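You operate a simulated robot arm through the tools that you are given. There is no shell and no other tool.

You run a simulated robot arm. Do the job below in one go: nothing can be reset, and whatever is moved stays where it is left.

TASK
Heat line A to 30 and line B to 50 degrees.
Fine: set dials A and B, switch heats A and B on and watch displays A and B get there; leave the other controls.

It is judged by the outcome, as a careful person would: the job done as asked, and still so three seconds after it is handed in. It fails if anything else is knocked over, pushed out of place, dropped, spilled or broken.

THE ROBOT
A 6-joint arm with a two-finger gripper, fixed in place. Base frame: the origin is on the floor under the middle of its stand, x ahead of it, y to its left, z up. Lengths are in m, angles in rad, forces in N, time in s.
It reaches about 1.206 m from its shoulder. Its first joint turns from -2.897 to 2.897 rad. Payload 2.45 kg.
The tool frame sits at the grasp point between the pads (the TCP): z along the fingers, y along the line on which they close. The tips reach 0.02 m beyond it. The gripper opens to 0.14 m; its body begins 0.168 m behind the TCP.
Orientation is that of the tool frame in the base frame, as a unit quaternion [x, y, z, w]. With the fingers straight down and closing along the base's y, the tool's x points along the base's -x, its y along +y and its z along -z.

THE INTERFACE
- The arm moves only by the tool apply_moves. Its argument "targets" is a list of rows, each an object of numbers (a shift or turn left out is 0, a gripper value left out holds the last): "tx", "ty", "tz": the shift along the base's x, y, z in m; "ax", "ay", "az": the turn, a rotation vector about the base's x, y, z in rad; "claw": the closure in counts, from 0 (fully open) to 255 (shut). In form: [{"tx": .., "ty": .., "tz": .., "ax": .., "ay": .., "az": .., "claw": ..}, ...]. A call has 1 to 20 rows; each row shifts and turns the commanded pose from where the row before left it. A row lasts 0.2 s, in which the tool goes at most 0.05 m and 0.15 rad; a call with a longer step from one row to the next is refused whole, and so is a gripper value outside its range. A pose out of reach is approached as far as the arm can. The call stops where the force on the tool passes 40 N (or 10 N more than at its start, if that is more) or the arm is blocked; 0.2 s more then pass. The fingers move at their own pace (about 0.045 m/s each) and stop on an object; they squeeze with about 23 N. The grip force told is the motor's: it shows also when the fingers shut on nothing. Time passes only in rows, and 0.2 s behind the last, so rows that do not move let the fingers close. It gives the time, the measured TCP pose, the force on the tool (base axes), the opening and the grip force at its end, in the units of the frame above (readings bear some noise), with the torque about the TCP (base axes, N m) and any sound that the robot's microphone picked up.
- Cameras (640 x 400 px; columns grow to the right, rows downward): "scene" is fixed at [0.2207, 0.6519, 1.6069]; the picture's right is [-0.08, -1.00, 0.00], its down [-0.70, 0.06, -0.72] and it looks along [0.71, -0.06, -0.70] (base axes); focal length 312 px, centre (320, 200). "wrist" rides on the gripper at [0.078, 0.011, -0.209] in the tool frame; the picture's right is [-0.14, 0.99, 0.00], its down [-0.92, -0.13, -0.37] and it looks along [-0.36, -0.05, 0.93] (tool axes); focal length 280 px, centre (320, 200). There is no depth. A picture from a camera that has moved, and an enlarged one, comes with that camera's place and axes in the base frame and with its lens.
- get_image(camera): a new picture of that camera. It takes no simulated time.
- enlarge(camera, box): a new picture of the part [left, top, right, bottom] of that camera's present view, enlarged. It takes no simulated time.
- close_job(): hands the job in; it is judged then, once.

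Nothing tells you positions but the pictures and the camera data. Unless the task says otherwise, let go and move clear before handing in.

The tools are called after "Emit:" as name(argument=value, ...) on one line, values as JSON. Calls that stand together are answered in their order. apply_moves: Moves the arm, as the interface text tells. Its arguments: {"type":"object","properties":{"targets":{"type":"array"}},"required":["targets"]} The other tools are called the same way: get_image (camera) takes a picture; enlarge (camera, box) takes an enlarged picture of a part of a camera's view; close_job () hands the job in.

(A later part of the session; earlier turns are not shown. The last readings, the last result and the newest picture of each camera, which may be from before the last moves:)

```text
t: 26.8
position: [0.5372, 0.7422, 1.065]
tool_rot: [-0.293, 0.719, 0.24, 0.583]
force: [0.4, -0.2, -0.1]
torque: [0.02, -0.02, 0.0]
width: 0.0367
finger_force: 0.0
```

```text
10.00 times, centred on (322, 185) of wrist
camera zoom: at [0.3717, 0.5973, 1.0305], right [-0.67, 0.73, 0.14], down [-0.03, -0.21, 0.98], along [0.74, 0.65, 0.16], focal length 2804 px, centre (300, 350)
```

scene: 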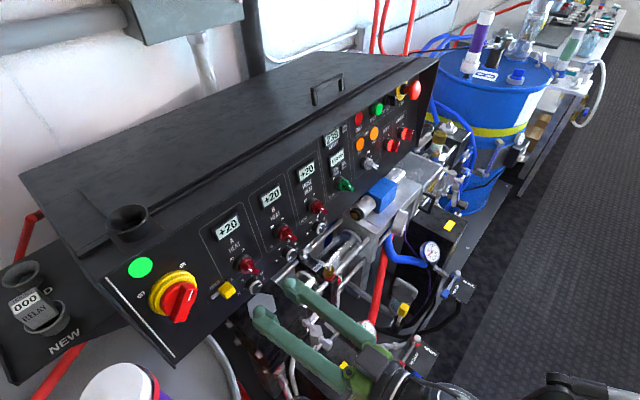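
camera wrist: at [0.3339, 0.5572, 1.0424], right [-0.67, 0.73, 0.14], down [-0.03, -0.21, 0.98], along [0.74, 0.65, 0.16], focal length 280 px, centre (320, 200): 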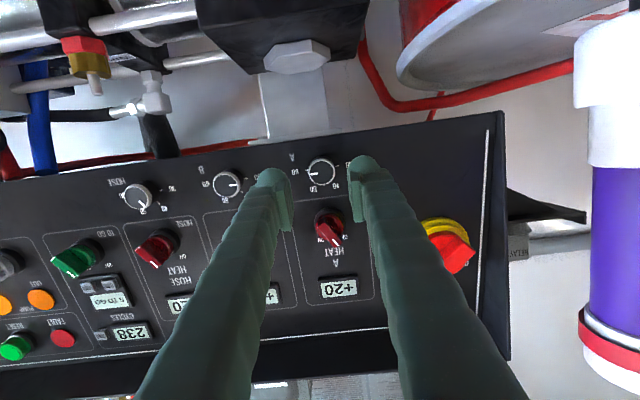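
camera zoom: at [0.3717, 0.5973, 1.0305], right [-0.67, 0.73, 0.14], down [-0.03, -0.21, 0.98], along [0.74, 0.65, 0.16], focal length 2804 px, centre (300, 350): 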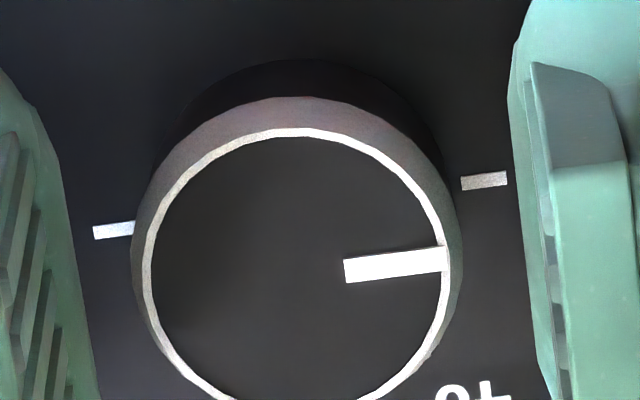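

Dial A's pointer now lines up with the 30 tick. I'll back straight out 5 cm, shift along the panel to dial B, and check alignment.

Emit:
apply_moves(targets=[{"tx": -0.0117, "ty": -0.0114, "tz": 0.0035, "claw": 175}, {"tx": -0.0116, "ty": -0.0114, "tz": 0.0035, "claw": 170}, {"tx": -0.0116, "ty": -0.0114, "tz": 0.0034, "claw": 170}, {"tx": 0.0237, "ty": -0.0238}, {"tx": 0.0237, "ty": -0.0238}, {"tx": 0.0236, "ty": -0.0238}, {}])

Emit:
enlarge(camera="wrist", box=[200, 100, 440, 250])

Emit:
enlarge(camera="scene", box=[210, 220, 330, 320])

```text
t: 28.4
position: [0.5742, 0.6383, 1.0733]
tool_rot: [-0.293, 0.719, 0.239, 0.583]
force: [0.2, 0.6, 0.0]
torque: [0.02, -0.02, -0.01]
width: 0.0465
finger_force: 0.1
```

```text
2.67 times, centred on (320, 175) of wrist
camera zoom: at [0.4086, 0.4921, 1.041], right [-0.67, 0.73, 0.14], down [-0.03, -0.21, 0.98], along [0.74, 0.65, 0.17], focal length 748 px, centre (320, 267)
```

zoom: 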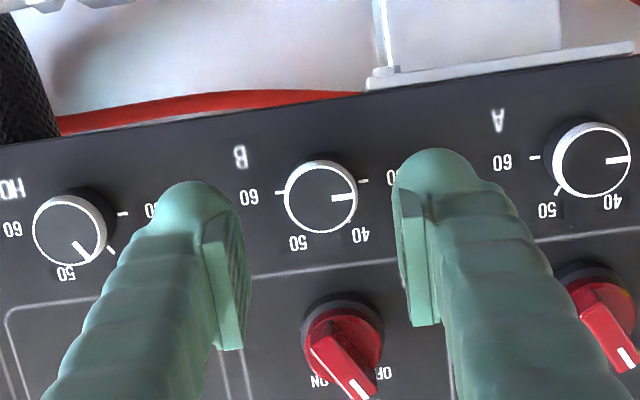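

```text
4.00 times, centred on (270, 270) of scene
camera zoom: at [0.2207, 0.6519, 1.6069], right [-0.08, -1.0, 0.0], down [-0.7, 0.06, -0.72], along [0.71, -0.06, -0.7], focal length 1247 px, centre (520, -80)
```

zoom: 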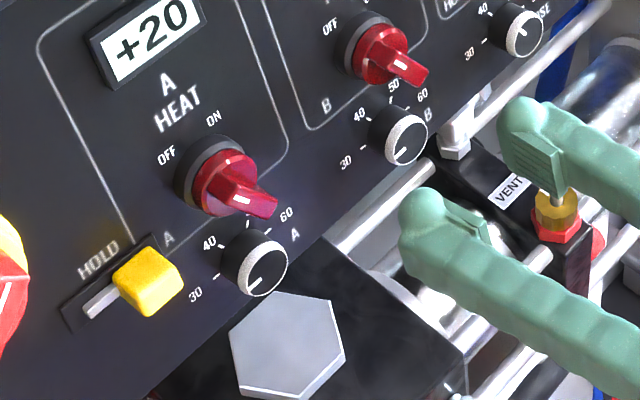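

Dial B is centred between the fingers. I'll pre-rotate 30° counter-clockwise here for a long clockwise stroke and look again before advancing.

Emit:
apply_moves(targets=[{"ax": -0.0915, "ay": -0.0897, "az": 0.0273}, {"ax": -0.0915, "ay": -0.0897, "az": 0.0273}, {"ax": -0.0915, "ay": -0.0897, "az": 0.0273}, {"ax": -0.0915, "ay": -0.0897, "az": 0.0273}, {"tx": 0.007, "ty": 0.0068, "tz": -0.0021}, {"tx": 0.007, "ty": 0.0068, "tz": -0.0021}, {"tx": 0.007, "ty": 0.0068, "tz": -0.0021}, {}])

Emit:
enlarge(camera="wrist", box=[200, 100, 440, 250])

Emit:
enlarge(camera="scene", box=[210, 220, 330, 320])

```text
t: 30.2
position: [0.5933, 0.6568, 1.0675]
tool_rot: [-0.47, 0.619, 0.08, 0.624]
force: [0.1, -0.6, 0.2]
torque: [0.0, 0.0, -0.04]
width: 0.0465
finger_force: 0.0
```

```text
2.67 times, centred on (320, 175) of wrist
camera zoom: at [0.4574, 0.4829, 1.0398], right [-0.71, 0.61, -0.37], down [-0.37, 0.12, 0.92], along [0.6, 0.79, 0.14], focal length 748 px, centre (320, 267)
```

zoom: 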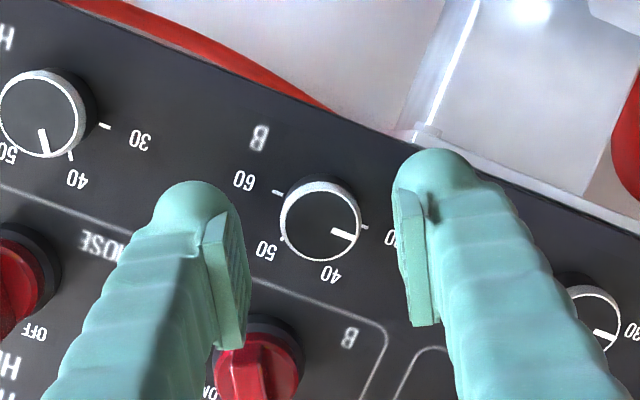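

```text
4.00 times, centred on (270, 270) of scene
camera zoom: at [0.2207, 0.6519, 1.6069], right [-0.08, -1.0, 0.0], down [-0.7, 0.06, -0.72], along [0.71, -0.06, -0.7], focal length 1247 px, centre (520, -80)
```

zoom: 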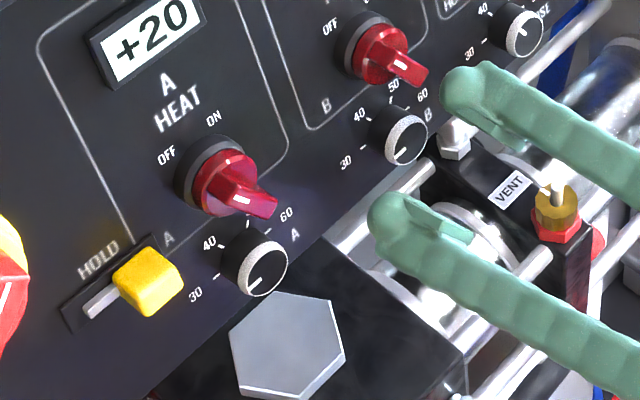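

Alignment holds. I'll advance the last 2 cm to bring the tips around dial B.

Emit:
apply_moves(targets=[{"tx": 0.0049, "ty": 0.0048, "tz": -0.0015}, {"tx": 0.0049, "ty": 0.0048, "tz": -0.0015}, {"tx": 0.0049, "ty": 0.0048, "tz": -0.0014}, {}])

Emit:
enlarge(camera="wrist", box=[200, 100, 440, 250])

Emit:
enlarge(camera="scene", box=[210, 220, 330, 320])

```text
t: 31.2
position: [0.6081, 0.6708, 1.0622]
tool_rot: [-0.47, 0.619, 0.08, 0.624]
force: [0.0, 0.1, 0.6]
torque: [-0.04, -0.01, 0.0]
width: 0.0464
finger_force: 0.0
```

```text
2.67 times, centred on (320, 175) of wrist
camera zoom: at [0.4729, 0.4978, 1.0344], right [-0.71, 0.61, -0.37], down [-0.37, 0.12, 0.92], along [0.6, 0.79, 0.14], focal length 748 px, centre (320, 267)
```

zoom: 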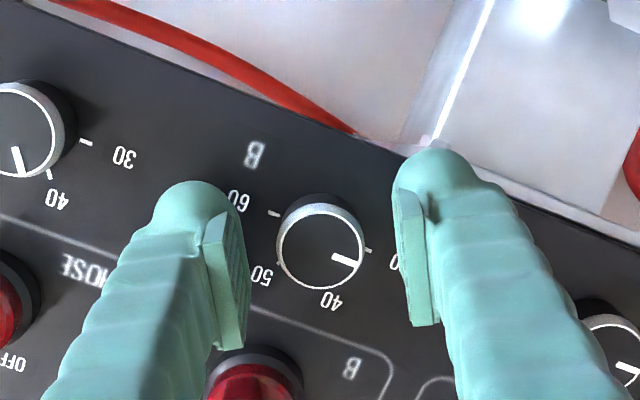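

```text
4.00 times, centred on (270, 270) of scene
camera zoom: at [0.2207, 0.6519, 1.6069], right [-0.08, -1.0, 0.0], down [-0.7, 0.06, -0.72], along [0.71, -0.06, -0.7], focal length 1247 px, centre (520, -80)
```

zoom: 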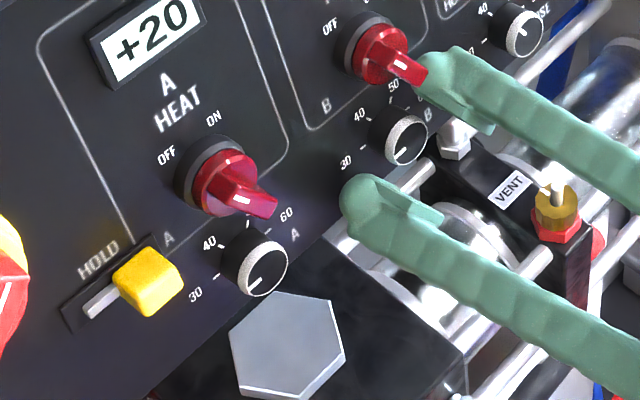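

Same relative alignment as it was for dial A. I'll close and turn clockwise, 30° first as a check.

Emit:
apply_moves(targets=[{"claw": 190}, {"claw": 215}, {"claw": 235}, {"claw": 235}, {"ax": 0.0915, "ay": 0.0897, "az": -0.0273}, {"ax": 0.0915, "ay": 0.0897, "az": -0.0273}, {"ax": 0.0915, "ay": 0.0897, "az": -0.0273}, {"ax": 0.0915, "ay": 0.0897, "az": -0.0273}])

Emit:
enlarge(camera="wrist", box=[200, 100, 440, 250])

Emit:
enlarge(camera="scene", box=[210, 220, 330, 320])

```text
t: 33.0
position: [0.6085, 0.6721, 1.0622]
tool_rot: [-0.293, 0.72, 0.239, 0.582]
force: [-9.0, -0.3, -19.1]
torque: [-0.22, 0.23, 0.08]
width: 0.0251
finger_force: 44.7
```

```text
2.67 times, centred on (320, 175) of wrist
camera zoom: at [0.4431, 0.5266, 1.0298], right [-0.67, 0.73, 0.14], down [-0.03, -0.21, 0.98], along [0.74, 0.65, 0.16], focal length 748 px, centre (320, 267)
```

zoom: 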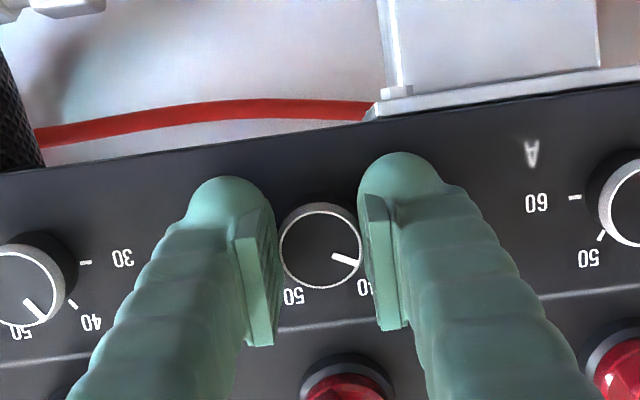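

```text
4.00 times, centred on (270, 270) of scene
camera zoom: at [0.2207, 0.6519, 1.6069], right [-0.08, -1.0, 0.0], down [-0.7, 0.06, -0.72], along [0.71, -0.06, -0.7], focal length 1247 px, centre (520, -80)
```

zoom: 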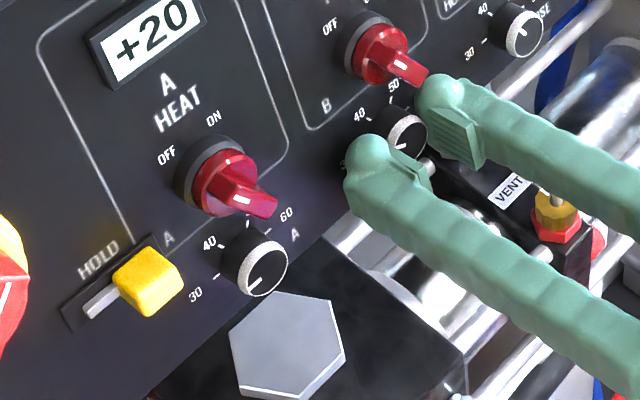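

Dial B follows, but the gripper is being pulled down about 19 N, so my axis is slightly high. I'll lower the commanded position by about 1.5 mm while finishing the clockwise stroke.

Emit:
apply_moves(targets=[{"tz": -0.0008}, {"tz": -0.0007}, {"ax": 0.0915, "ay": 0.0897, "az": -0.0273}])

```text
t: 33.8
position: [0.6089, 0.6713, 1.0618]
tool_rot: [-0.245, 0.737, 0.277, 0.566]
force: [-10.6, 1.8, 5.4]
torque: [-0.08, 0.06, 0.17]
width: 0.0253
finger_force: 44.7
```

Force is down to about 12 N after the shift. I'll nudge left slightly and complete the stroke.

Emit:
apply_moves(targets=[{"tx": -0.0003, "ty": 0.0003, "ax": 0.0915, "ay": 0.0897, "az": -0.0273}, {"tx": -0.0002, "ty": 0.0002, "ax": 0.0915, "ay": 0.0897, "az": -0.0273}, {"ax": 0.0915, "ay": 0.0897, "az": -0.0273}])

Emit:
enlarge(camera="wrist", box=[200, 100, 440, 250])

Emit:
enlarge(camera="scene", box=[210, 220, 330, 320])

```text
t: 34.6
position: [0.6089, 0.6731, 1.0616]
tool_rot: [-0.096, 0.77, 0.382, 0.501]
force: [-5.4, 4.5, 12.2]
torque: [-0.01, 0.05, 0.25]
width: 0.0253
finger_force: 45.1
```

```text
2.67 times, centred on (320, 175) of wrist
camera zoom: at [0.4187, 0.5566, 1.0451], right [-0.46, 0.65, 0.6], down [0.25, -0.56, 0.79], along [0.85, 0.52, 0.09], focal length 748 px, centre (320, 267)
```

zoom: 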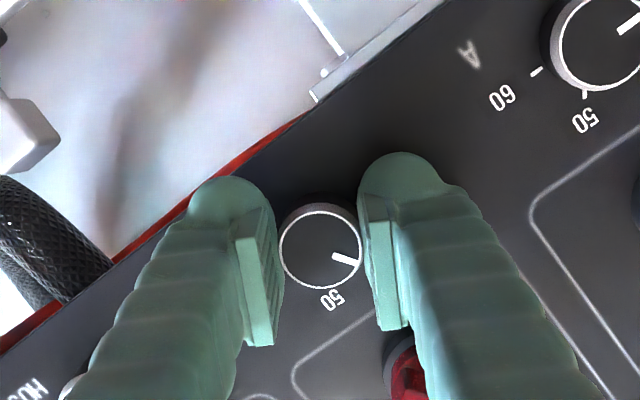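

```text
4.00 times, centred on (270, 270) of scene
camera zoom: at [0.2207, 0.6519, 1.6069], right [-0.08, -1.0, 0.0], down [-0.7, 0.06, -0.72], along [0.71, -0.06, -0.7], focal length 1247 px, centre (520, -80)
```

zoom: 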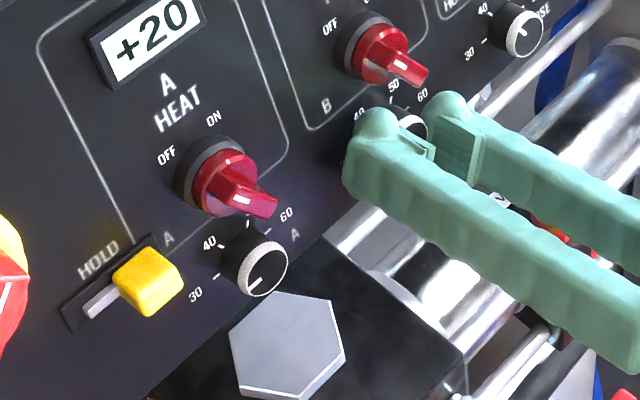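

Dial B has turned about 60°, to around 40. I'll open, rotate back to +30°, and look before regripping.

Emit:
apply_moves(targets=[{"claw": 185}, {"claw": 185}, {"ax": -0.0915, "ay": -0.0897, "az": 0.0273}, {"ax": -0.0915, "ay": -0.0897, "az": 0.0273}, {"ax": -0.0915, "ay": -0.0897, "az": 0.0273}, {"ax": -0.0915, "ay": -0.0897, "az": 0.0273}, {"ax": -0.0915, "ay": -0.0897, "az": 0.0273}, {"ax": -0.0915, "ay": -0.0897, "az": 0.0273}, {"ax": -0.0915, "ay": -0.0897, "az": 0.0273}, {"ax": -0.0915, "ay": -0.0897, "az": 0.0273}, {}])

Emit:
enlarge(camera="wrist", box=[200, 100, 440, 250])

```text
t: 37.0
position: [0.6086, 0.6725, 1.0601]
tool_rot: [-0.47, 0.619, 0.079, 0.624]
force: [0.1, -0.7, 0.3]
torque: [-0.02, -0.01, 0.01]
width: 0.0385
finger_force: 0.0
```

```text
2.67 times, centred on (320, 175) of wrist
camera zoom: at [0.4725, 0.4985, 1.0335], right [-0.71, 0.61, -0.37], down [-0.37, 0.12, 0.92], along [0.6, 0.79, 0.14], focal length 748 px, centre (320, 267)
```

zoom: 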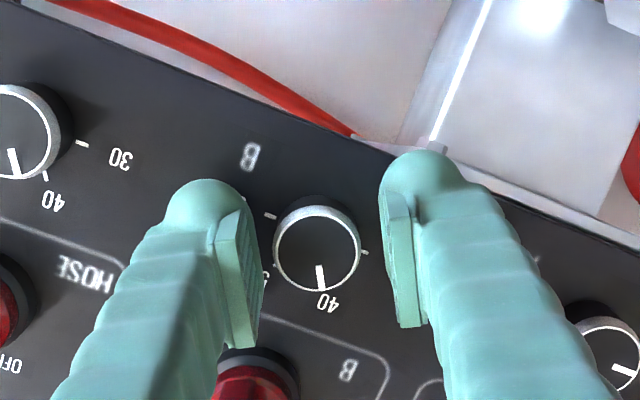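

Dial B's pointer is now at 40. I'll nudge to recentre, regrip, and do the next clockwise stroke in two halves, checking force.

Emit:
apply_moves(targets=[{"tx": 0.0005, "ty": -0.0005, "tz": 0.0004}, {"claw": 215}, {"claw": 235}, {"claw": 235}, {"ax": 0.0915, "ay": 0.0897, "az": -0.0273}, {"ax": 0.0915, "ay": 0.0897, "az": -0.0273}, {"ax": 0.0915, "ay": 0.0897, "az": -0.0273}, {"ax": 0.0915, "ay": 0.0897, "az": -0.0273}])

```text
t: 38.8
position: [0.6099, 0.6736, 1.0626]
tool_rot: [-0.293, 0.72, 0.239, 0.582]
force: [-8.7, -6.3, -12.9]
torque: [-0.24, 0.26, 0.06]
width: 0.0254
finger_force: 45.2
```

Forces are acceptable, about 17 N and mostly downward. I'll lower by 0.7 mm and finish the stroke.

Emit:
apply_moves(targets=[{"tz": -0.0007}, {"ax": 0.0915, "ay": 0.0897, "az": -0.0273}, {"ax": 0.0915, "ay": 0.0897, "az": -0.0273}, {"ax": 0.0915, "ay": 0.0897, "az": -0.0273}, {"ax": 0.0915, "ay": 0.0897, "az": -0.0273}])

Emit:
enlarge(camera="wrist", box=[200, 100, 440, 250])

Emit:
enlarge(camera="scene", box=[210, 200, 370, 320])

```text
t: 40.0
position: [0.609, 0.6736, 1.0641]
tool_rot: [-0.097, 0.77, 0.382, 0.501]
force: [-2.5, 13.1, 7.3]
torque: [-0.08, 0.1, 0.27]
width: 0.0257
finger_force: 44.9
```

```text
2.67 times, centred on (320, 175) of wrist
camera zoom: at [0.419, 0.5568, 1.0445], right [-0.46, 0.65, 0.6], down [0.25, -0.56, 0.79], along [0.85, 0.52, 0.09], focal length 748 px, centre (320, 267)
```

zoom: 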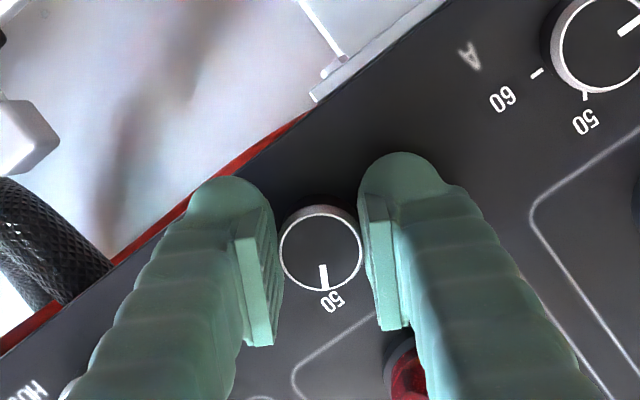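

```text
3.33 times, centred on (290, 260) of scene
camera zoom: at [0.2207, 0.6519, 1.6069], right [-0.08, -1.0, 0.0], down [-0.7, 0.06, -0.72], along [0.71, -0.06, -0.7], focal length 1039 px, centre (420, 0)
```

zoom: 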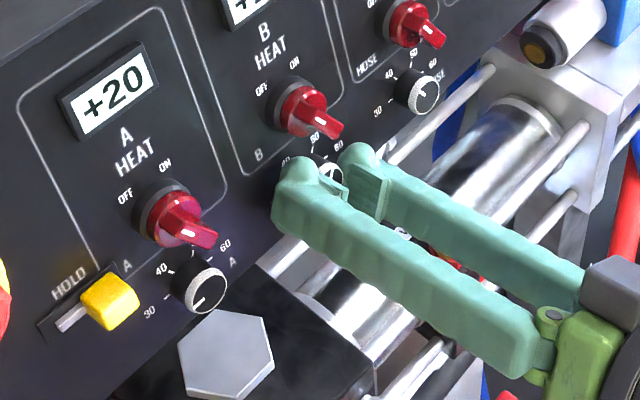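

The pointer looks to be at 50. I'll release, rotate back to level, and measure it precisely.

Emit:
apply_moves(targets=[{"claw": 185}, {"claw": 185}, {"ax": -0.0915, "ay": -0.0897, "az": 0.0273}, {"ax": -0.0915, "ay": -0.0897, "az": 0.0273}, {"ax": -0.0915, "ay": -0.0897, "az": 0.0273}, {"ax": -0.0915, "ay": -0.0897, "az": 0.0273}, {}])

Emit:
enlarge(camera="wrist", box=[280, 170, 360, 220])

Emit:
enlarge(camera="wrist", box=[200, 100, 440, 250])

```text
t: 41.6
position: [0.6085, 0.6719, 1.0611]
tool_rot: [-0.294, 0.719, 0.239, 0.583]
force: [0.7, -0.8, -0.2]
torque: [0.01, 0.02, -0.02]
width: 0.0387
finger_force: 0.0
```

```text
8.00 times, centred on (320, 195) of wrist
camera zoom: at [0.4438, 0.5265, 1.0286], right [-0.67, 0.73, 0.14], down [-0.03, -0.21, 0.98], along [0.74, 0.65, 0.17], focal length 2243 px, centre (320, 240)
```

zoom: 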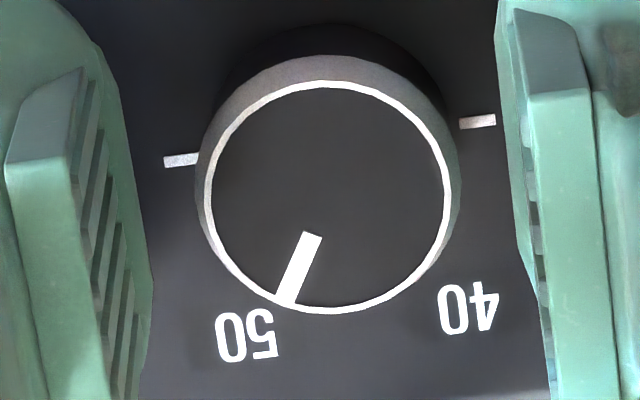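

```text
2.67 times, centred on (320, 175) of wrist
camera zoom: at [0.4438, 0.5265, 1.0286], right [-0.67, 0.73, 0.14], down [-0.03, -0.21, 0.98], along [0.74, 0.65, 0.17], focal length 748 px, centre (320, 267)
```

zoom: 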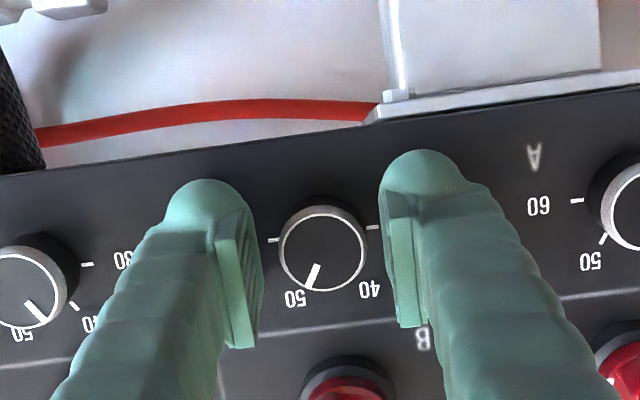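

Pointer B measures about 28.5° against 30° for the 50 tick, so roughly 49.7. I'll make one tiny clockwise correction while the fingers are here.

Emit:
apply_moves(targets=[{"claw": 215}, {"claw": 235}, {"claw": 235}, {"ax": 0.0279, "ay": 0.0274, "az": -0.0083}, {}, {"claw": 185}, {"claw": 185}, {"ax": -0.0279, "ay": -0.0274, "az": 0.0083}, {}])

Emit:
enlarge(camera="wrist", box=[280, 170, 360, 220])

```text
t: 43.6
position: [0.6086, 0.673, 1.0612]
tool_rot: [-0.292, 0.72, 0.238, 0.583]
force: [-0.6, 0.0, 0.4]
torque: [0.0, -0.01, -0.05]
width: 0.0384
finger_force: 0.0
```

```text
8.00 times, centred on (320, 195) of wrist
camera zoom: at [0.4438, 0.5266, 1.0288], right [-0.67, 0.73, 0.14], down [-0.03, -0.21, 0.98], along [0.74, 0.65, 0.17], focal length 2243 px, centre (320, 240)
```

zoom: 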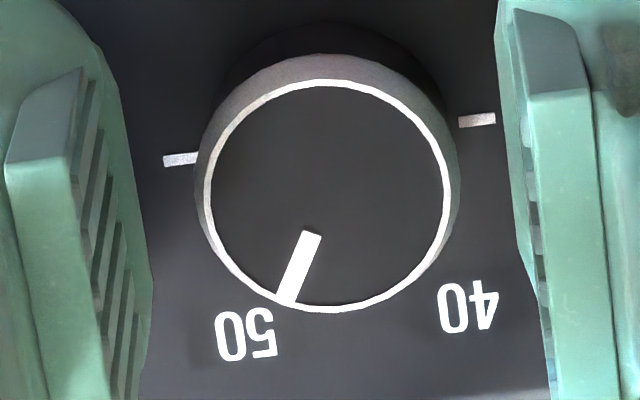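

Dial B is close enough to 50. I'll back out and move up in front of heat switch B to inspect its bar and the clearances.

Emit:
apply_moves(targets=[{"tx": -0.014, "ty": -0.0137, "tz": 0.0042}, {"tx": -0.014, "ty": -0.0137, "tz": 0.0042}, {"tx": -0.014, "ty": -0.0137, "tz": 0.0042, "claw": 165}, {"tx": -0.014, "ty": -0.0137, "tz": 0.0042, "claw": 165}, {"tx": 0.0045, "ty": 0.0044, "tz": 0.0294}, {"tx": 0.0045, "ty": 0.0044, "tz": 0.0294}, {}])

Emit:
enlarge(camera="wrist", box=[200, 100, 440, 250])

Emit:
enlarge(camera="scene", box=[210, 190, 370, 310])

Emit:
get_image(camera="wrist")

```text
t: 45.2
position: [0.5629, 0.6238, 1.1383]
tool_rot: [-0.293, 0.719, 0.239, 0.583]
force: [0.1, -0.2, -0.4]
torque: [-0.01, 0.03, -0.01]
width: 0.0494
finger_force: 0.1
```

```text
2.67 times, centred on (320, 175) of wrist
camera zoom: at [0.397, 0.4789, 1.1053], right [-0.67, 0.73, 0.14], down [-0.03, -0.21, 0.98], along [0.74, 0.65, 0.17], focal length 748 px, centre (320, 267)
```

zoom: 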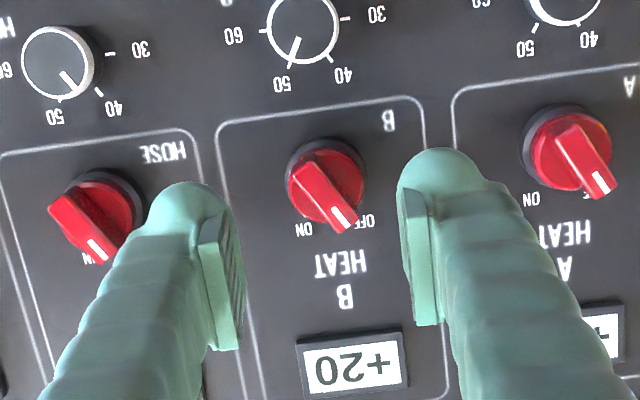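

```text
3.33 times, centred on (290, 250) of scene
camera zoom: at [0.2207, 0.6519, 1.6069], right [-0.08, -1.0, 0.0], down [-0.7, 0.06, -0.72], along [0.71, -0.06, -0.7], focal length 1039 px, centre (420, 33)
```

zoom: 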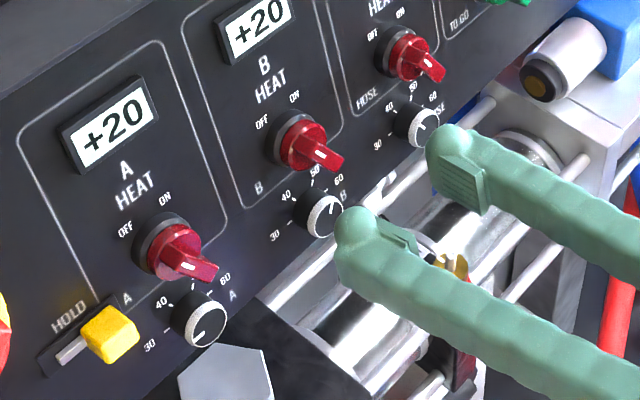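

```text
taken
camera wrist: at [0.397, 0.4789, 1.1053], right [-0.67, 0.73, 0.14], down [-0.03, -0.21, 0.98], along [0.74, 0.65, 0.17], focal length 280 px, centre (320, 200)
```

wrist: 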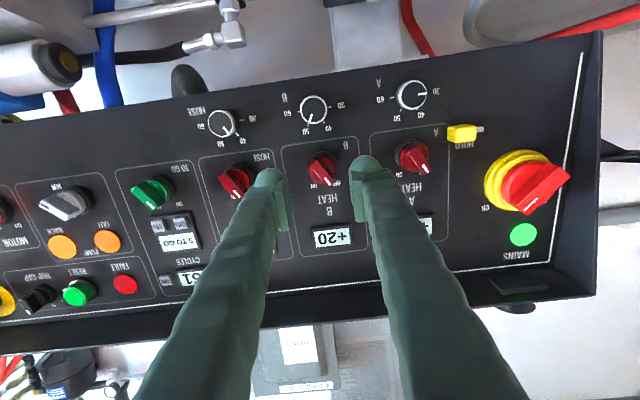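

Switch B's bar stands about 30° left of vertical, on OFF. I'll zoom in to locate its axis and height, and the height of the HOLD knob next to switch A.

Emit:
enlarge(camera="wrist", box=[290, 140, 354, 180])

Emit:
enlarge(camera="wrist", box=[290, 170, 354, 210])

Emit:
enlarge(camera="scene", box=[262, 215, 326, 255])

Emit:
enlarge(camera="scene", box=[205, 260, 269, 300])

Emit:
enlarge(camera="wrist", box=[400, 120, 500, 180])

```text
10.00 times, centred on (322, 160) of wrist
camera zoom: at [0.397, 0.4789, 1.1053], right [-0.67, 0.73, 0.14], down [-0.03, -0.21, 0.98], along [0.74, 0.65, 0.17], focal length 2804 px, centre (300, 600)
```

zoom: 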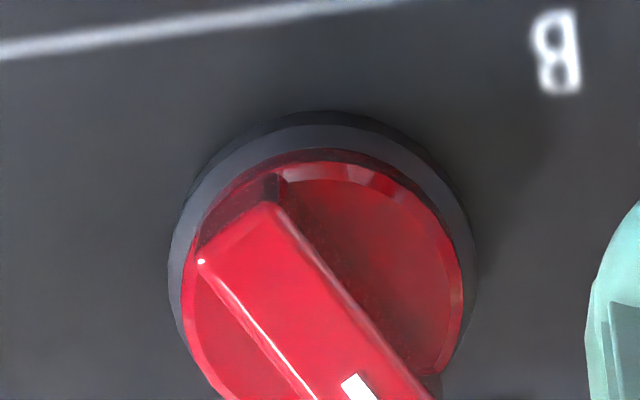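

```text
10.00 times, centred on (322, 190) of wrist
camera zoom: at [0.397, 0.4789, 1.1053], right [-0.67, 0.73, 0.14], down [-0.03, -0.21, 0.98], along [0.74, 0.65, 0.17], focal length 2804 px, centre (300, 300)
```

zoom: 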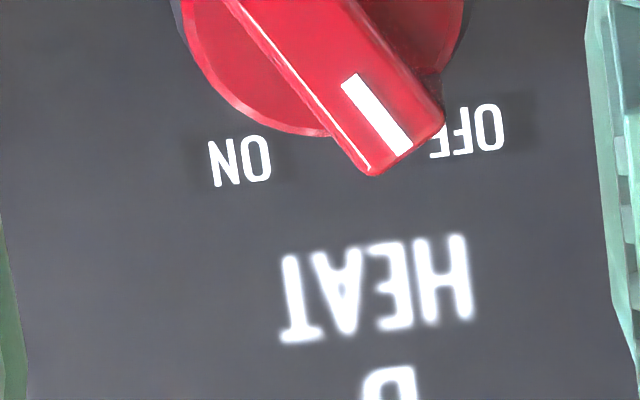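

```text
10.00 times, centred on (294, 235) of scene
camera zoom: at [0.2207, 0.6519, 1.6069], right [-0.08, -1.0, 0.0], down [-0.7, 0.06, -0.72], along [0.71, -0.06, -0.7], focal length 3117 px, centre (580, -150)
```

zoom: 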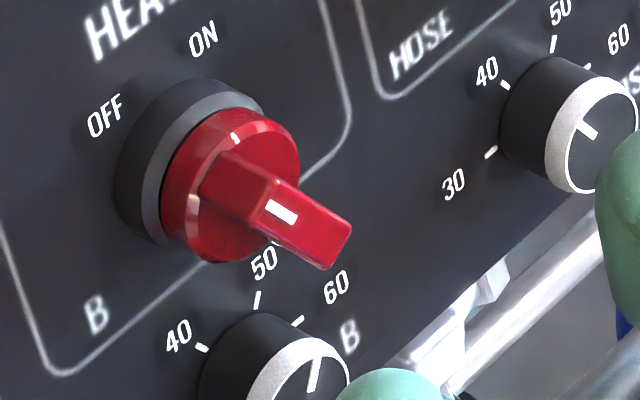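

```text
10.00 times, centred on (237, 280) of scene
camera zoom: at [0.2207, 0.6519, 1.6069], right [-0.08, -1.0, 0.0], down [-0.7, 0.06, -0.72], along [0.71, -0.06, -0.7], focal length 3117 px, centre (1150, -600)
```

zoom: 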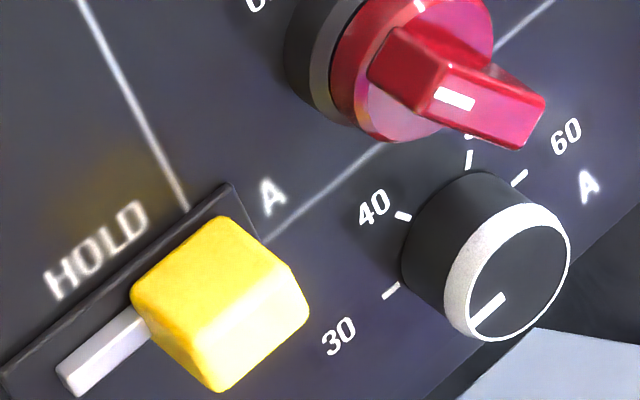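

```text
6.40 times, centred on (450, 150) of wrist
camera zoom: at [0.397, 0.4789, 1.1053], right [-0.67, 0.73, 0.14], down [-0.03, -0.21, 0.98], along [0.74, 0.65, 0.17], focal length 1794 px, centre (-512, 520)
```

zoom: 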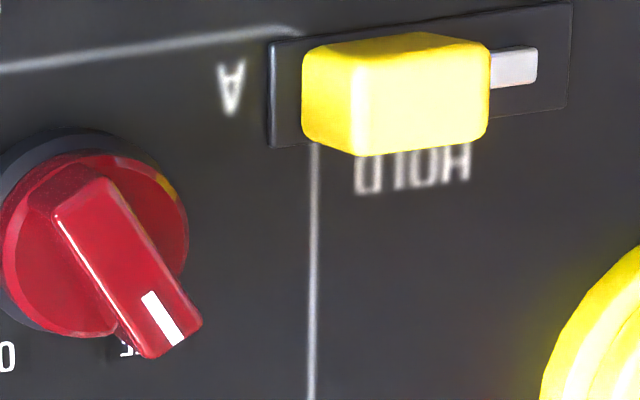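

Switch B's bar is about 1 cm wide and 3 cm long, with its face near (0.610, 0.676, 1.127). I'll centre on it, rotate 30° counter-clockwise so the pads straddle the bar, advance 4 cm, and check.

Emit:
apply_moves(targets=[{"tx": -0.0014, "ty": 0.0022, "tz": 0.0029, "ax": -0.0915, "ay": -0.0897, "az": 0.0273, "claw": 180}, {"ax": -0.0915, "ay": -0.0897, "az": 0.0273}, {"ax": -0.0915, "ay": -0.0897, "az": 0.0273}, {"ax": -0.0915, "ay": -0.0897, "az": 0.0273}, {"tx": 0.007, "ty": 0.0068, "tz": -0.0021}, {"tx": 0.007, "ty": 0.0068, "tz": -0.0021}, {"tx": 0.007, "ty": 0.0069, "tz": -0.0021}, {"tx": 0.0069, "ty": 0.0069, "tz": -0.002}, {}])

Emit:
enlarge(camera="wrist", box=[240, 120, 400, 220])

Emit:
enlarge(camera="scene", box=[240, 190, 352, 260])

```text
t: 47.2
position: [0.5891, 0.6552, 1.1316]
tool_rot: [-0.47, 0.619, 0.08, 0.625]
force: [-0.1, 0.6, -0.3]
torque: [-0.02, -0.01, 0.04]
width: 0.0415
finger_force: 0.1
```

```text
4.00 times, centred on (320, 170) of wrist
camera zoom: at [0.4524, 0.4818, 1.1034], right [-0.71, 0.61, -0.37], down [-0.37, 0.12, 0.92], along [0.6, 0.79, 0.14], focal length 1122 px, centre (320, 320)
```

zoom: 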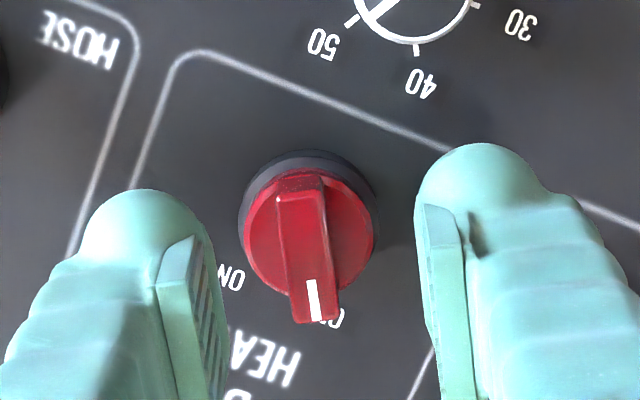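

```text
5.71 times, centred on (296, 225) of scene
camera zoom: at [0.2207, 0.6519, 1.6069], right [-0.08, -1.0, 0.0], down [-0.7, 0.06, -0.72], along [0.71, -0.06, -0.7], focal length 1781 px, centre (457, 57)
```

zoom: 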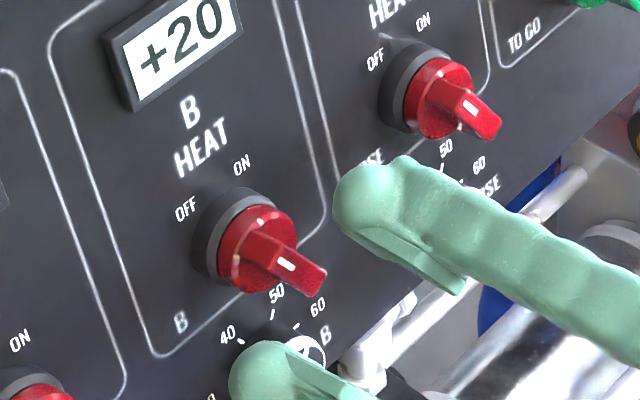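

The pads are aligned with the bar to within about 2 mm. I'll make a small shift and advance so the tips overlap the bar without touching the disc.

Emit:
apply_moves(targets=[{"tx": 0.0053, "ty": 0.0043, "tz": -0.0009}, {"tx": 0.0053, "ty": 0.0043, "tz": -0.0009}, {"tx": 0.0052, "ty": 0.0043, "tz": -0.001}, {}])

Emit:
enlarge(camera="wrist", box=[240, 120, 400, 220])

Emit:
enlarge(camera="scene", box=[240, 190, 352, 260])

```text
t: 48.2
position: [0.6048, 0.6681, 1.1283]
tool_rot: [-0.47, 0.619, 0.081, 0.624]
force: [-1.2, -1.0, 0.2]
torque: [0.02, -0.03, -0.02]
width: 0.0413
finger_force: 0.0
```

```text
4.00 times, centred on (320, 170) of wrist
camera zoom: at [0.468, 0.4945, 1.1006], right [-0.71, 0.61, -0.37], down [-0.37, 0.12, 0.92], along [0.6, 0.79, 0.14], focal length 1122 px, centre (320, 320)
```

zoom: 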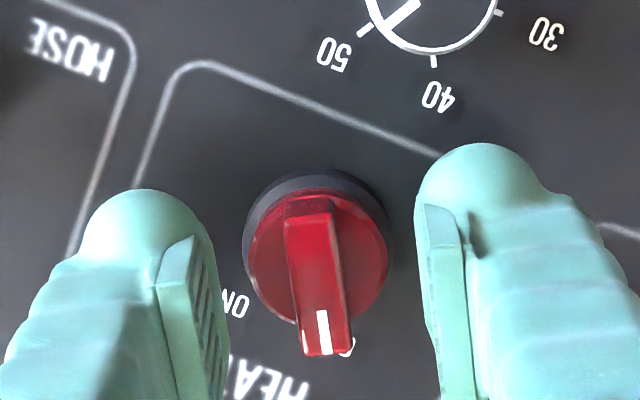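

```text
5.71 times, centred on (296, 225) of scene
camera zoom: at [0.2207, 0.6519, 1.6069], right [-0.08, -1.0, 0.0], down [-0.7, 0.06, -0.72], along [0.71, -0.06, -0.7], focal length 1781 px, centre (457, 57)
```

zoom: 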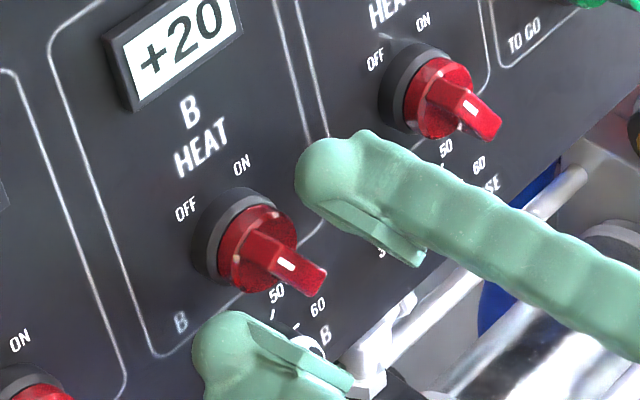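

The bar is centred between the pads. I'll close on it gently and check.

Emit:
apply_moves(targets=[{"claw": 205}, {"claw": 225}, {"claw": 245}, {"claw": 255}, {"claw": 255}])

Emit:
enlarge(camera="wrist", box=[240, 120, 400, 220])

Emit:
enlarge(camera="scene", box=[240, 190, 352, 260])

```text
t: 49.4
position: [0.6043, 0.6676, 1.1291]
tool_rot: [-0.47, 0.618, 0.08, 0.625]
force: [4.2, -0.2, 3.7]
torque: [0.03, -0.04, -0.02]
width: 0.0101
finger_force: 37.5
```

```text
4.00 times, centred on (320, 170) of wrist
camera zoom: at [0.4683, 0.4943, 1.1007], right [-0.71, 0.61, -0.37], down [-0.37, 0.12, 0.92], along [0.6, 0.79, 0.14], focal length 1122 px, centre (320, 320)
```

zoom: 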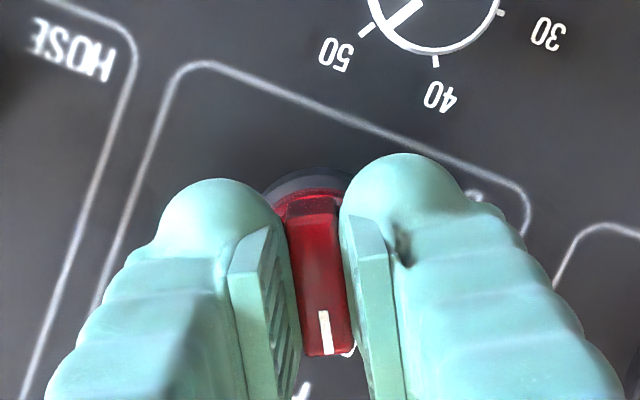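

```text
5.71 times, centred on (296, 225) of scene
camera zoom: at [0.2207, 0.6519, 1.6069], right [-0.08, -1.0, 0.0], down [-0.7, 0.06, -0.72], along [0.71, -0.06, -0.7], focal length 1781 px, centre (457, 57)
```

zoom: 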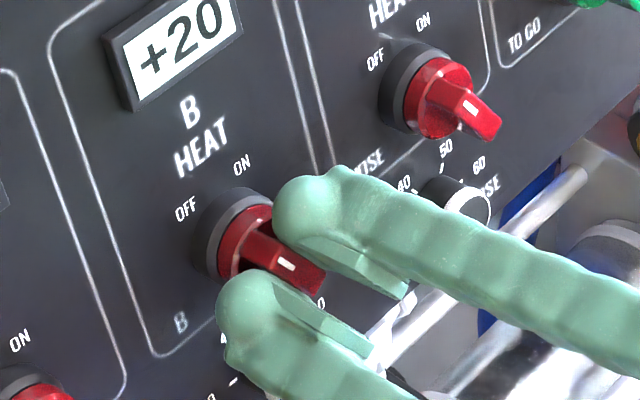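

The bar is gripped at 10 mm. Now I'll turn clockwise, 30° first, listening for a click and watching the force.

Emit:
apply_moves(targets=[{"ax": 0.0915, "ay": 0.0897, "az": -0.0273}, {"ax": 0.0915, "ay": 0.0897, "az": -0.0273}, {"ax": 0.0915, "ay": 0.0897, "az": -0.0273}, {"ax": 0.0915, "ay": 0.0897, "az": -0.0273}])

Emit:
enlarge(camera="wrist", box=[240, 120, 400, 220])

```text
t: 50.4
position: [0.6043, 0.6688, 1.1292]
tool_rot: [-0.293, 0.719, 0.24, 0.582]
force: [-0.6, -5.6, 1.7]
torque: [-0.25, 0.29, -0.07]
width: 0.0102
finger_force: 37.2
```

```text
4.00 times, centred on (320, 170) of wrist
camera zoom: at [0.439, 0.5228, 1.0958], right [-0.67, 0.73, 0.14], down [-0.03, -0.21, 0.98], along [0.74, 0.65, 0.16], focal length 1122 px, centre (320, 320)
```

zoom: 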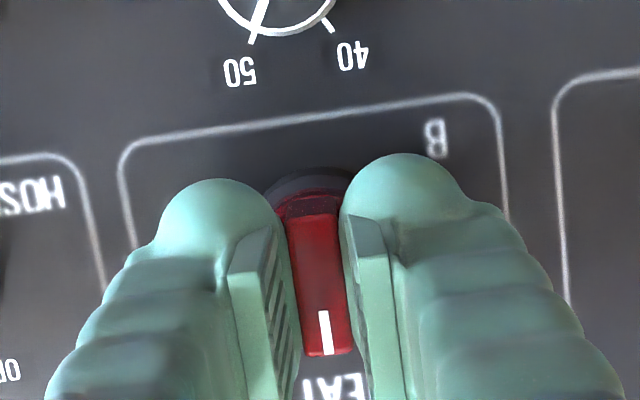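

It follows smoothly. I'll continue clockwise toward ON.

Emit:
apply_moves(targets=[{"ax": 0.0915, "ay": 0.0897, "az": -0.0273}, {"ax": 0.0915, "ay": 0.0897, "az": -0.0273}, {"ax": 0.0915, "ay": 0.0897, "az": -0.0273}])

Emit:
enlarge(camera="wrist", box=[200, 100, 440, 250])

Emit:
enlarge(camera="scene", box=[210, 170, 370, 290])

```text
t: 51.2
position: [0.6046, 0.6685, 1.1288]
tool_rot: [-0.146, 0.763, 0.348, 0.525]
force: [-6.6, -6.9, -6.3]
torque: [-0.2, 0.18, 0.11]
width: 0.0102
finger_force: 37.5
```

```text
2.67 times, centred on (320, 175) of wrist
camera zoom: at [0.4201, 0.5451, 1.1058], right [-0.53, 0.69, 0.5], down [0.19, -0.47, 0.86], along [0.83, 0.55, 0.12], focal length 748 px, centre (320, 267)
```

zoom: 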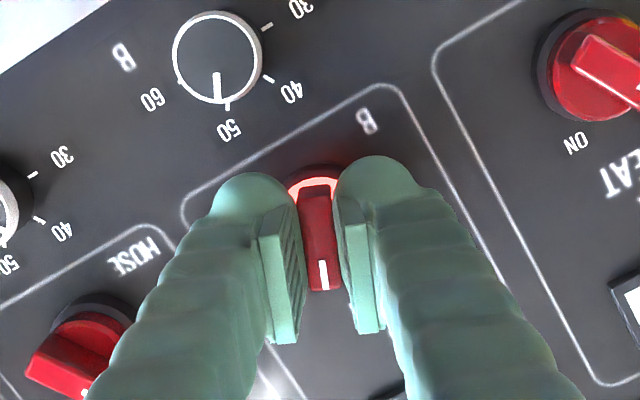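

```text
3.33 times, centred on (290, 230) of scene
camera zoom: at [0.2207, 0.6519, 1.6069], right [-0.08, -1.0, 0.0], down [-0.7, 0.06, -0.72], along [0.71, -0.06, -0.7], focal length 1039 px, centre (420, 100)
```

zoom: 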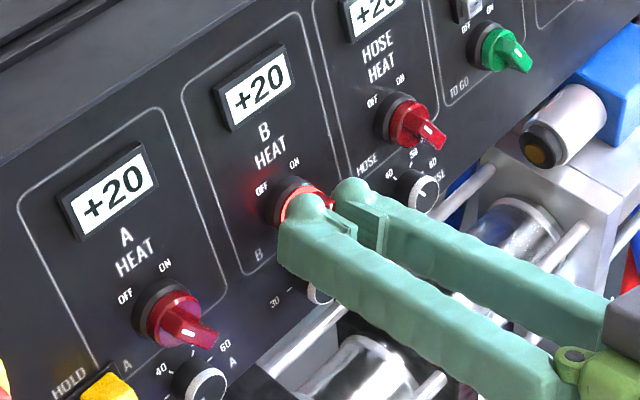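

Switch B lit up, so heat B is on. I'll turn the last 7° to seat it at ON, then release and back out.

Emit:
apply_moves(targets=[{"ax": 0.0915, "ay": 0.0897, "az": -0.0273}, {}, {"claw": 200}, {"claw": 180}, {"claw": 180}])

Emit:
enlarge(camera="wrist", box=[200, 100, 440, 250])

Emit:
enlarge(camera="scene", box=[210, 170, 370, 290])

```text
t: 52.4
position: [0.605, 0.6683, 1.1299]
tool_rot: [-0.097, 0.771, 0.381, 0.501]
force: [0.2, 0.1, 0.1]
torque: [0.04, 0.0, 0.0]
width: 0.0413
finger_force: 0.0
```

```text
2.67 times, centred on (320, 175) of wrist
camera zoom: at [0.4153, 0.5517, 1.1115], right [-0.46, 0.65, 0.6], down [0.25, -0.56, 0.79], along [0.85, 0.52, 0.09], focal length 748 px, centre (320, 267)
```

zoom: 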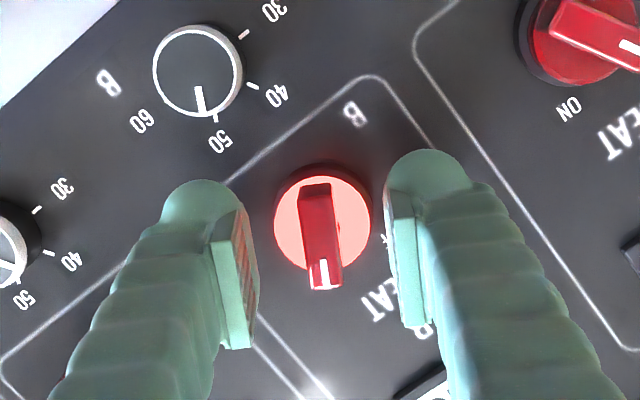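

```text
3.33 times, centred on (290, 230) of scene
camera zoom: at [0.2207, 0.6519, 1.6069], right [-0.08, -1.0, 0.0], down [-0.7, 0.06, -0.72], along [0.71, -0.06, -0.7], focal length 1039 px, centre (420, 100)
```

zoom: 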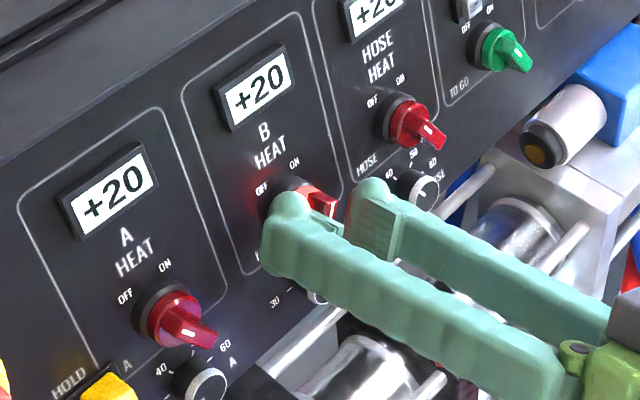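

Switch B is lit and pointing at ON. Now I'll back out, level the gripper to about +15°, and shift over to heat switch A, keeping well clear of the HOLD knob.

Emit:
apply_moves(targets=[{"tx": -0.0128, "ty": -0.0126, "tz": 0.0038}, {"tx": -0.0128, "ty": -0.0126, "tz": 0.0038}, {"tx": -0.0128, "ty": -0.0125, "tz": 0.0039}, {"tx": -0.0118, "ty": 0.0119, "ax": -0.0915, "ay": -0.0897, "az": 0.0273}, {"tx": -0.0118, "ty": 0.0119, "ax": -0.0915, "ay": -0.0897, "az": 0.0273}, {"tx": -0.0118, "ty": 0.0119, "ax": -0.0915, "ay": -0.0897, "az": 0.0273}, {"tx": -0.0118, "ty": 0.0119, "ax": -0.0915, "ay": -0.0897, "az": 0.0273}, {"tx": -0.0119, "ty": 0.0119, "ax": -0.0915, "ay": -0.0897, "az": 0.0273}, {"tx": -0.0119, "ty": 0.0119, "ax": -0.0915, "ay": -0.0897, "az": 0.0273, "claw": 200}, {}])

Emit:
enlarge(camera="wrist", box=[200, 100, 440, 250])

Emit:
enlarge(camera="scene", box=[180, 190, 340, 310])

Emit:
get_image(camera="scene")

```text
t: 54.6
position: [0.4946, 0.701, 1.1409]
tool_rot: [-0.385, 0.675, 0.161, 0.609]
force: [1.2, 0.8, 0.2]
torque: [-0.03, 0.0, -0.01]
width: 0.0301
finger_force: 0.1
```

```text
2.67 times, centred on (320, 175) of wrist
camera zoom: at [0.3441, 0.5414, 1.108], right [-0.71, 0.69, -0.12], down [-0.2, -0.04, 0.98], along [0.67, 0.72, 0.17], focal length 748 px, centre (320, 267)
```

zoom: 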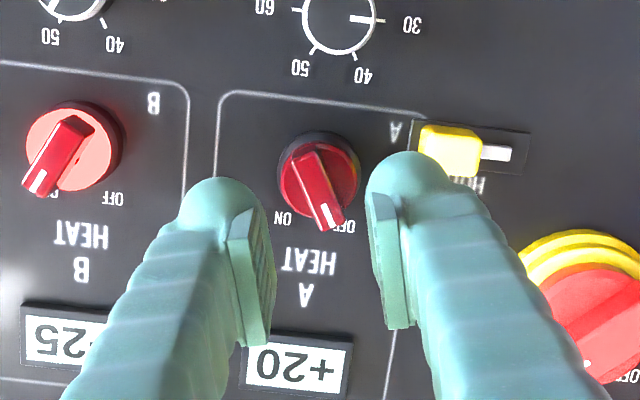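

```text
3.33 times, centred on (260, 250) of scene
camera zoom: at [0.2207, 0.6519, 1.6069], right [-0.08, -1.0, 0.0], down [-0.7, 0.06, -0.72], along [0.71, -0.06, -0.7], focal length 1039 px, centre (520, 33)
```

zoom: 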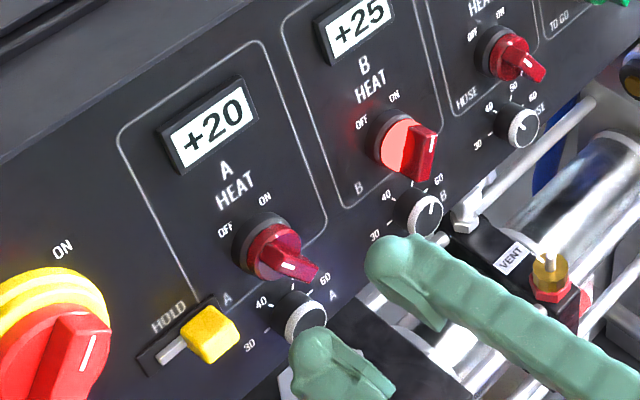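

```text
taken
```

scene: 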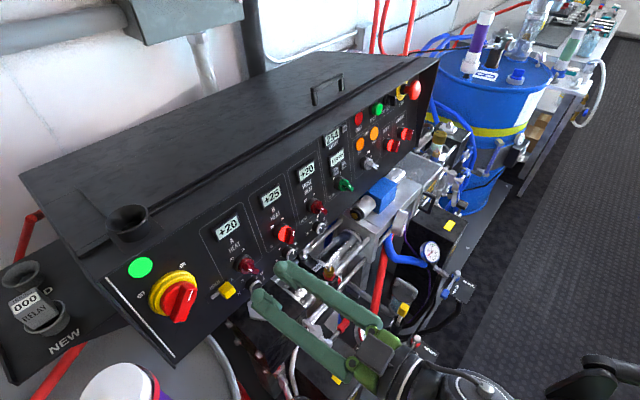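

Heat B is rising (display B now 25) and dial A still reads 30. The A bar is centred between the fingers, so I'll advance in steps and watch the gap to the HOLD knob.

Emit:
apply_moves(targets=[{"tx": 0.0081, "ty": 0.008, "tz": -0.0027}, {"tx": 0.0081, "ty": 0.008, "tz": -0.0027}, {"tx": 0.0082, "ty": 0.008, "tz": -0.0027}, {}])

Emit:
enlarge(camera="wrist", box=[200, 100, 440, 250])

Emit:
enlarge(camera="scene", box=[205, 240, 301, 300])

```text
t: 55.6
position: [0.5195, 0.7267, 1.1324]
tool_rot: [-0.385, 0.675, 0.161, 0.608]
force: [0.5, 0.0, 0.7]
torque: [0.0, -0.01, 0.0]
width: 0.0304
finger_force: 0.1
```

```text
2.67 times, centred on (320, 175) of wrist
camera zoom: at [0.3688, 0.5666, 1.1], right [-0.71, 0.69, -0.12], down [-0.2, -0.04, 0.98], along [0.67, 0.72, 0.17], focal length 748 px, centre (320, 267)
```

zoom: 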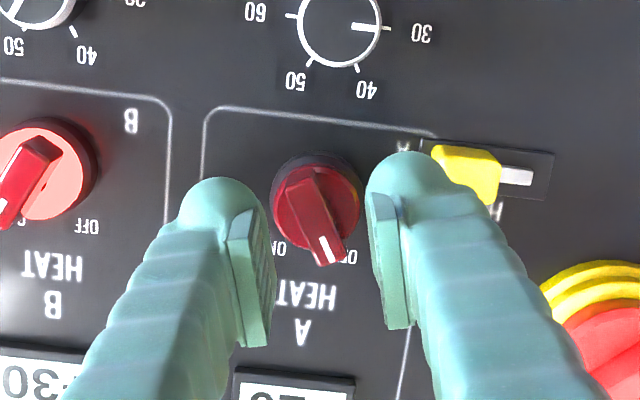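

```text
6.67 times, centred on (253, 270) of scene
camera zoom: at [0.2207, 0.6519, 1.6069], right [-0.08, -1.0, 0.0], down [-0.7, 0.06, -0.72], along [0.71, -0.06, -0.7], focal length 2078 px, centre (767, -267)
```

zoom: 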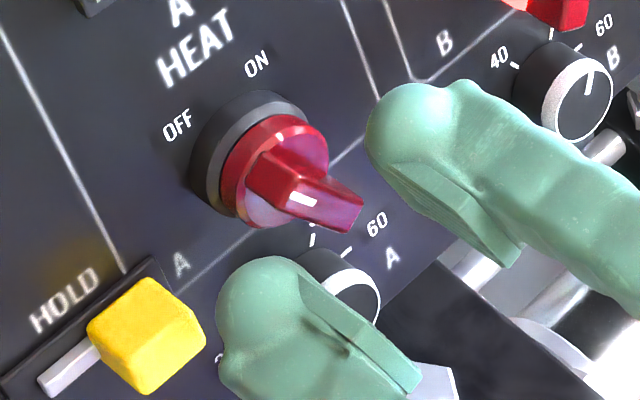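

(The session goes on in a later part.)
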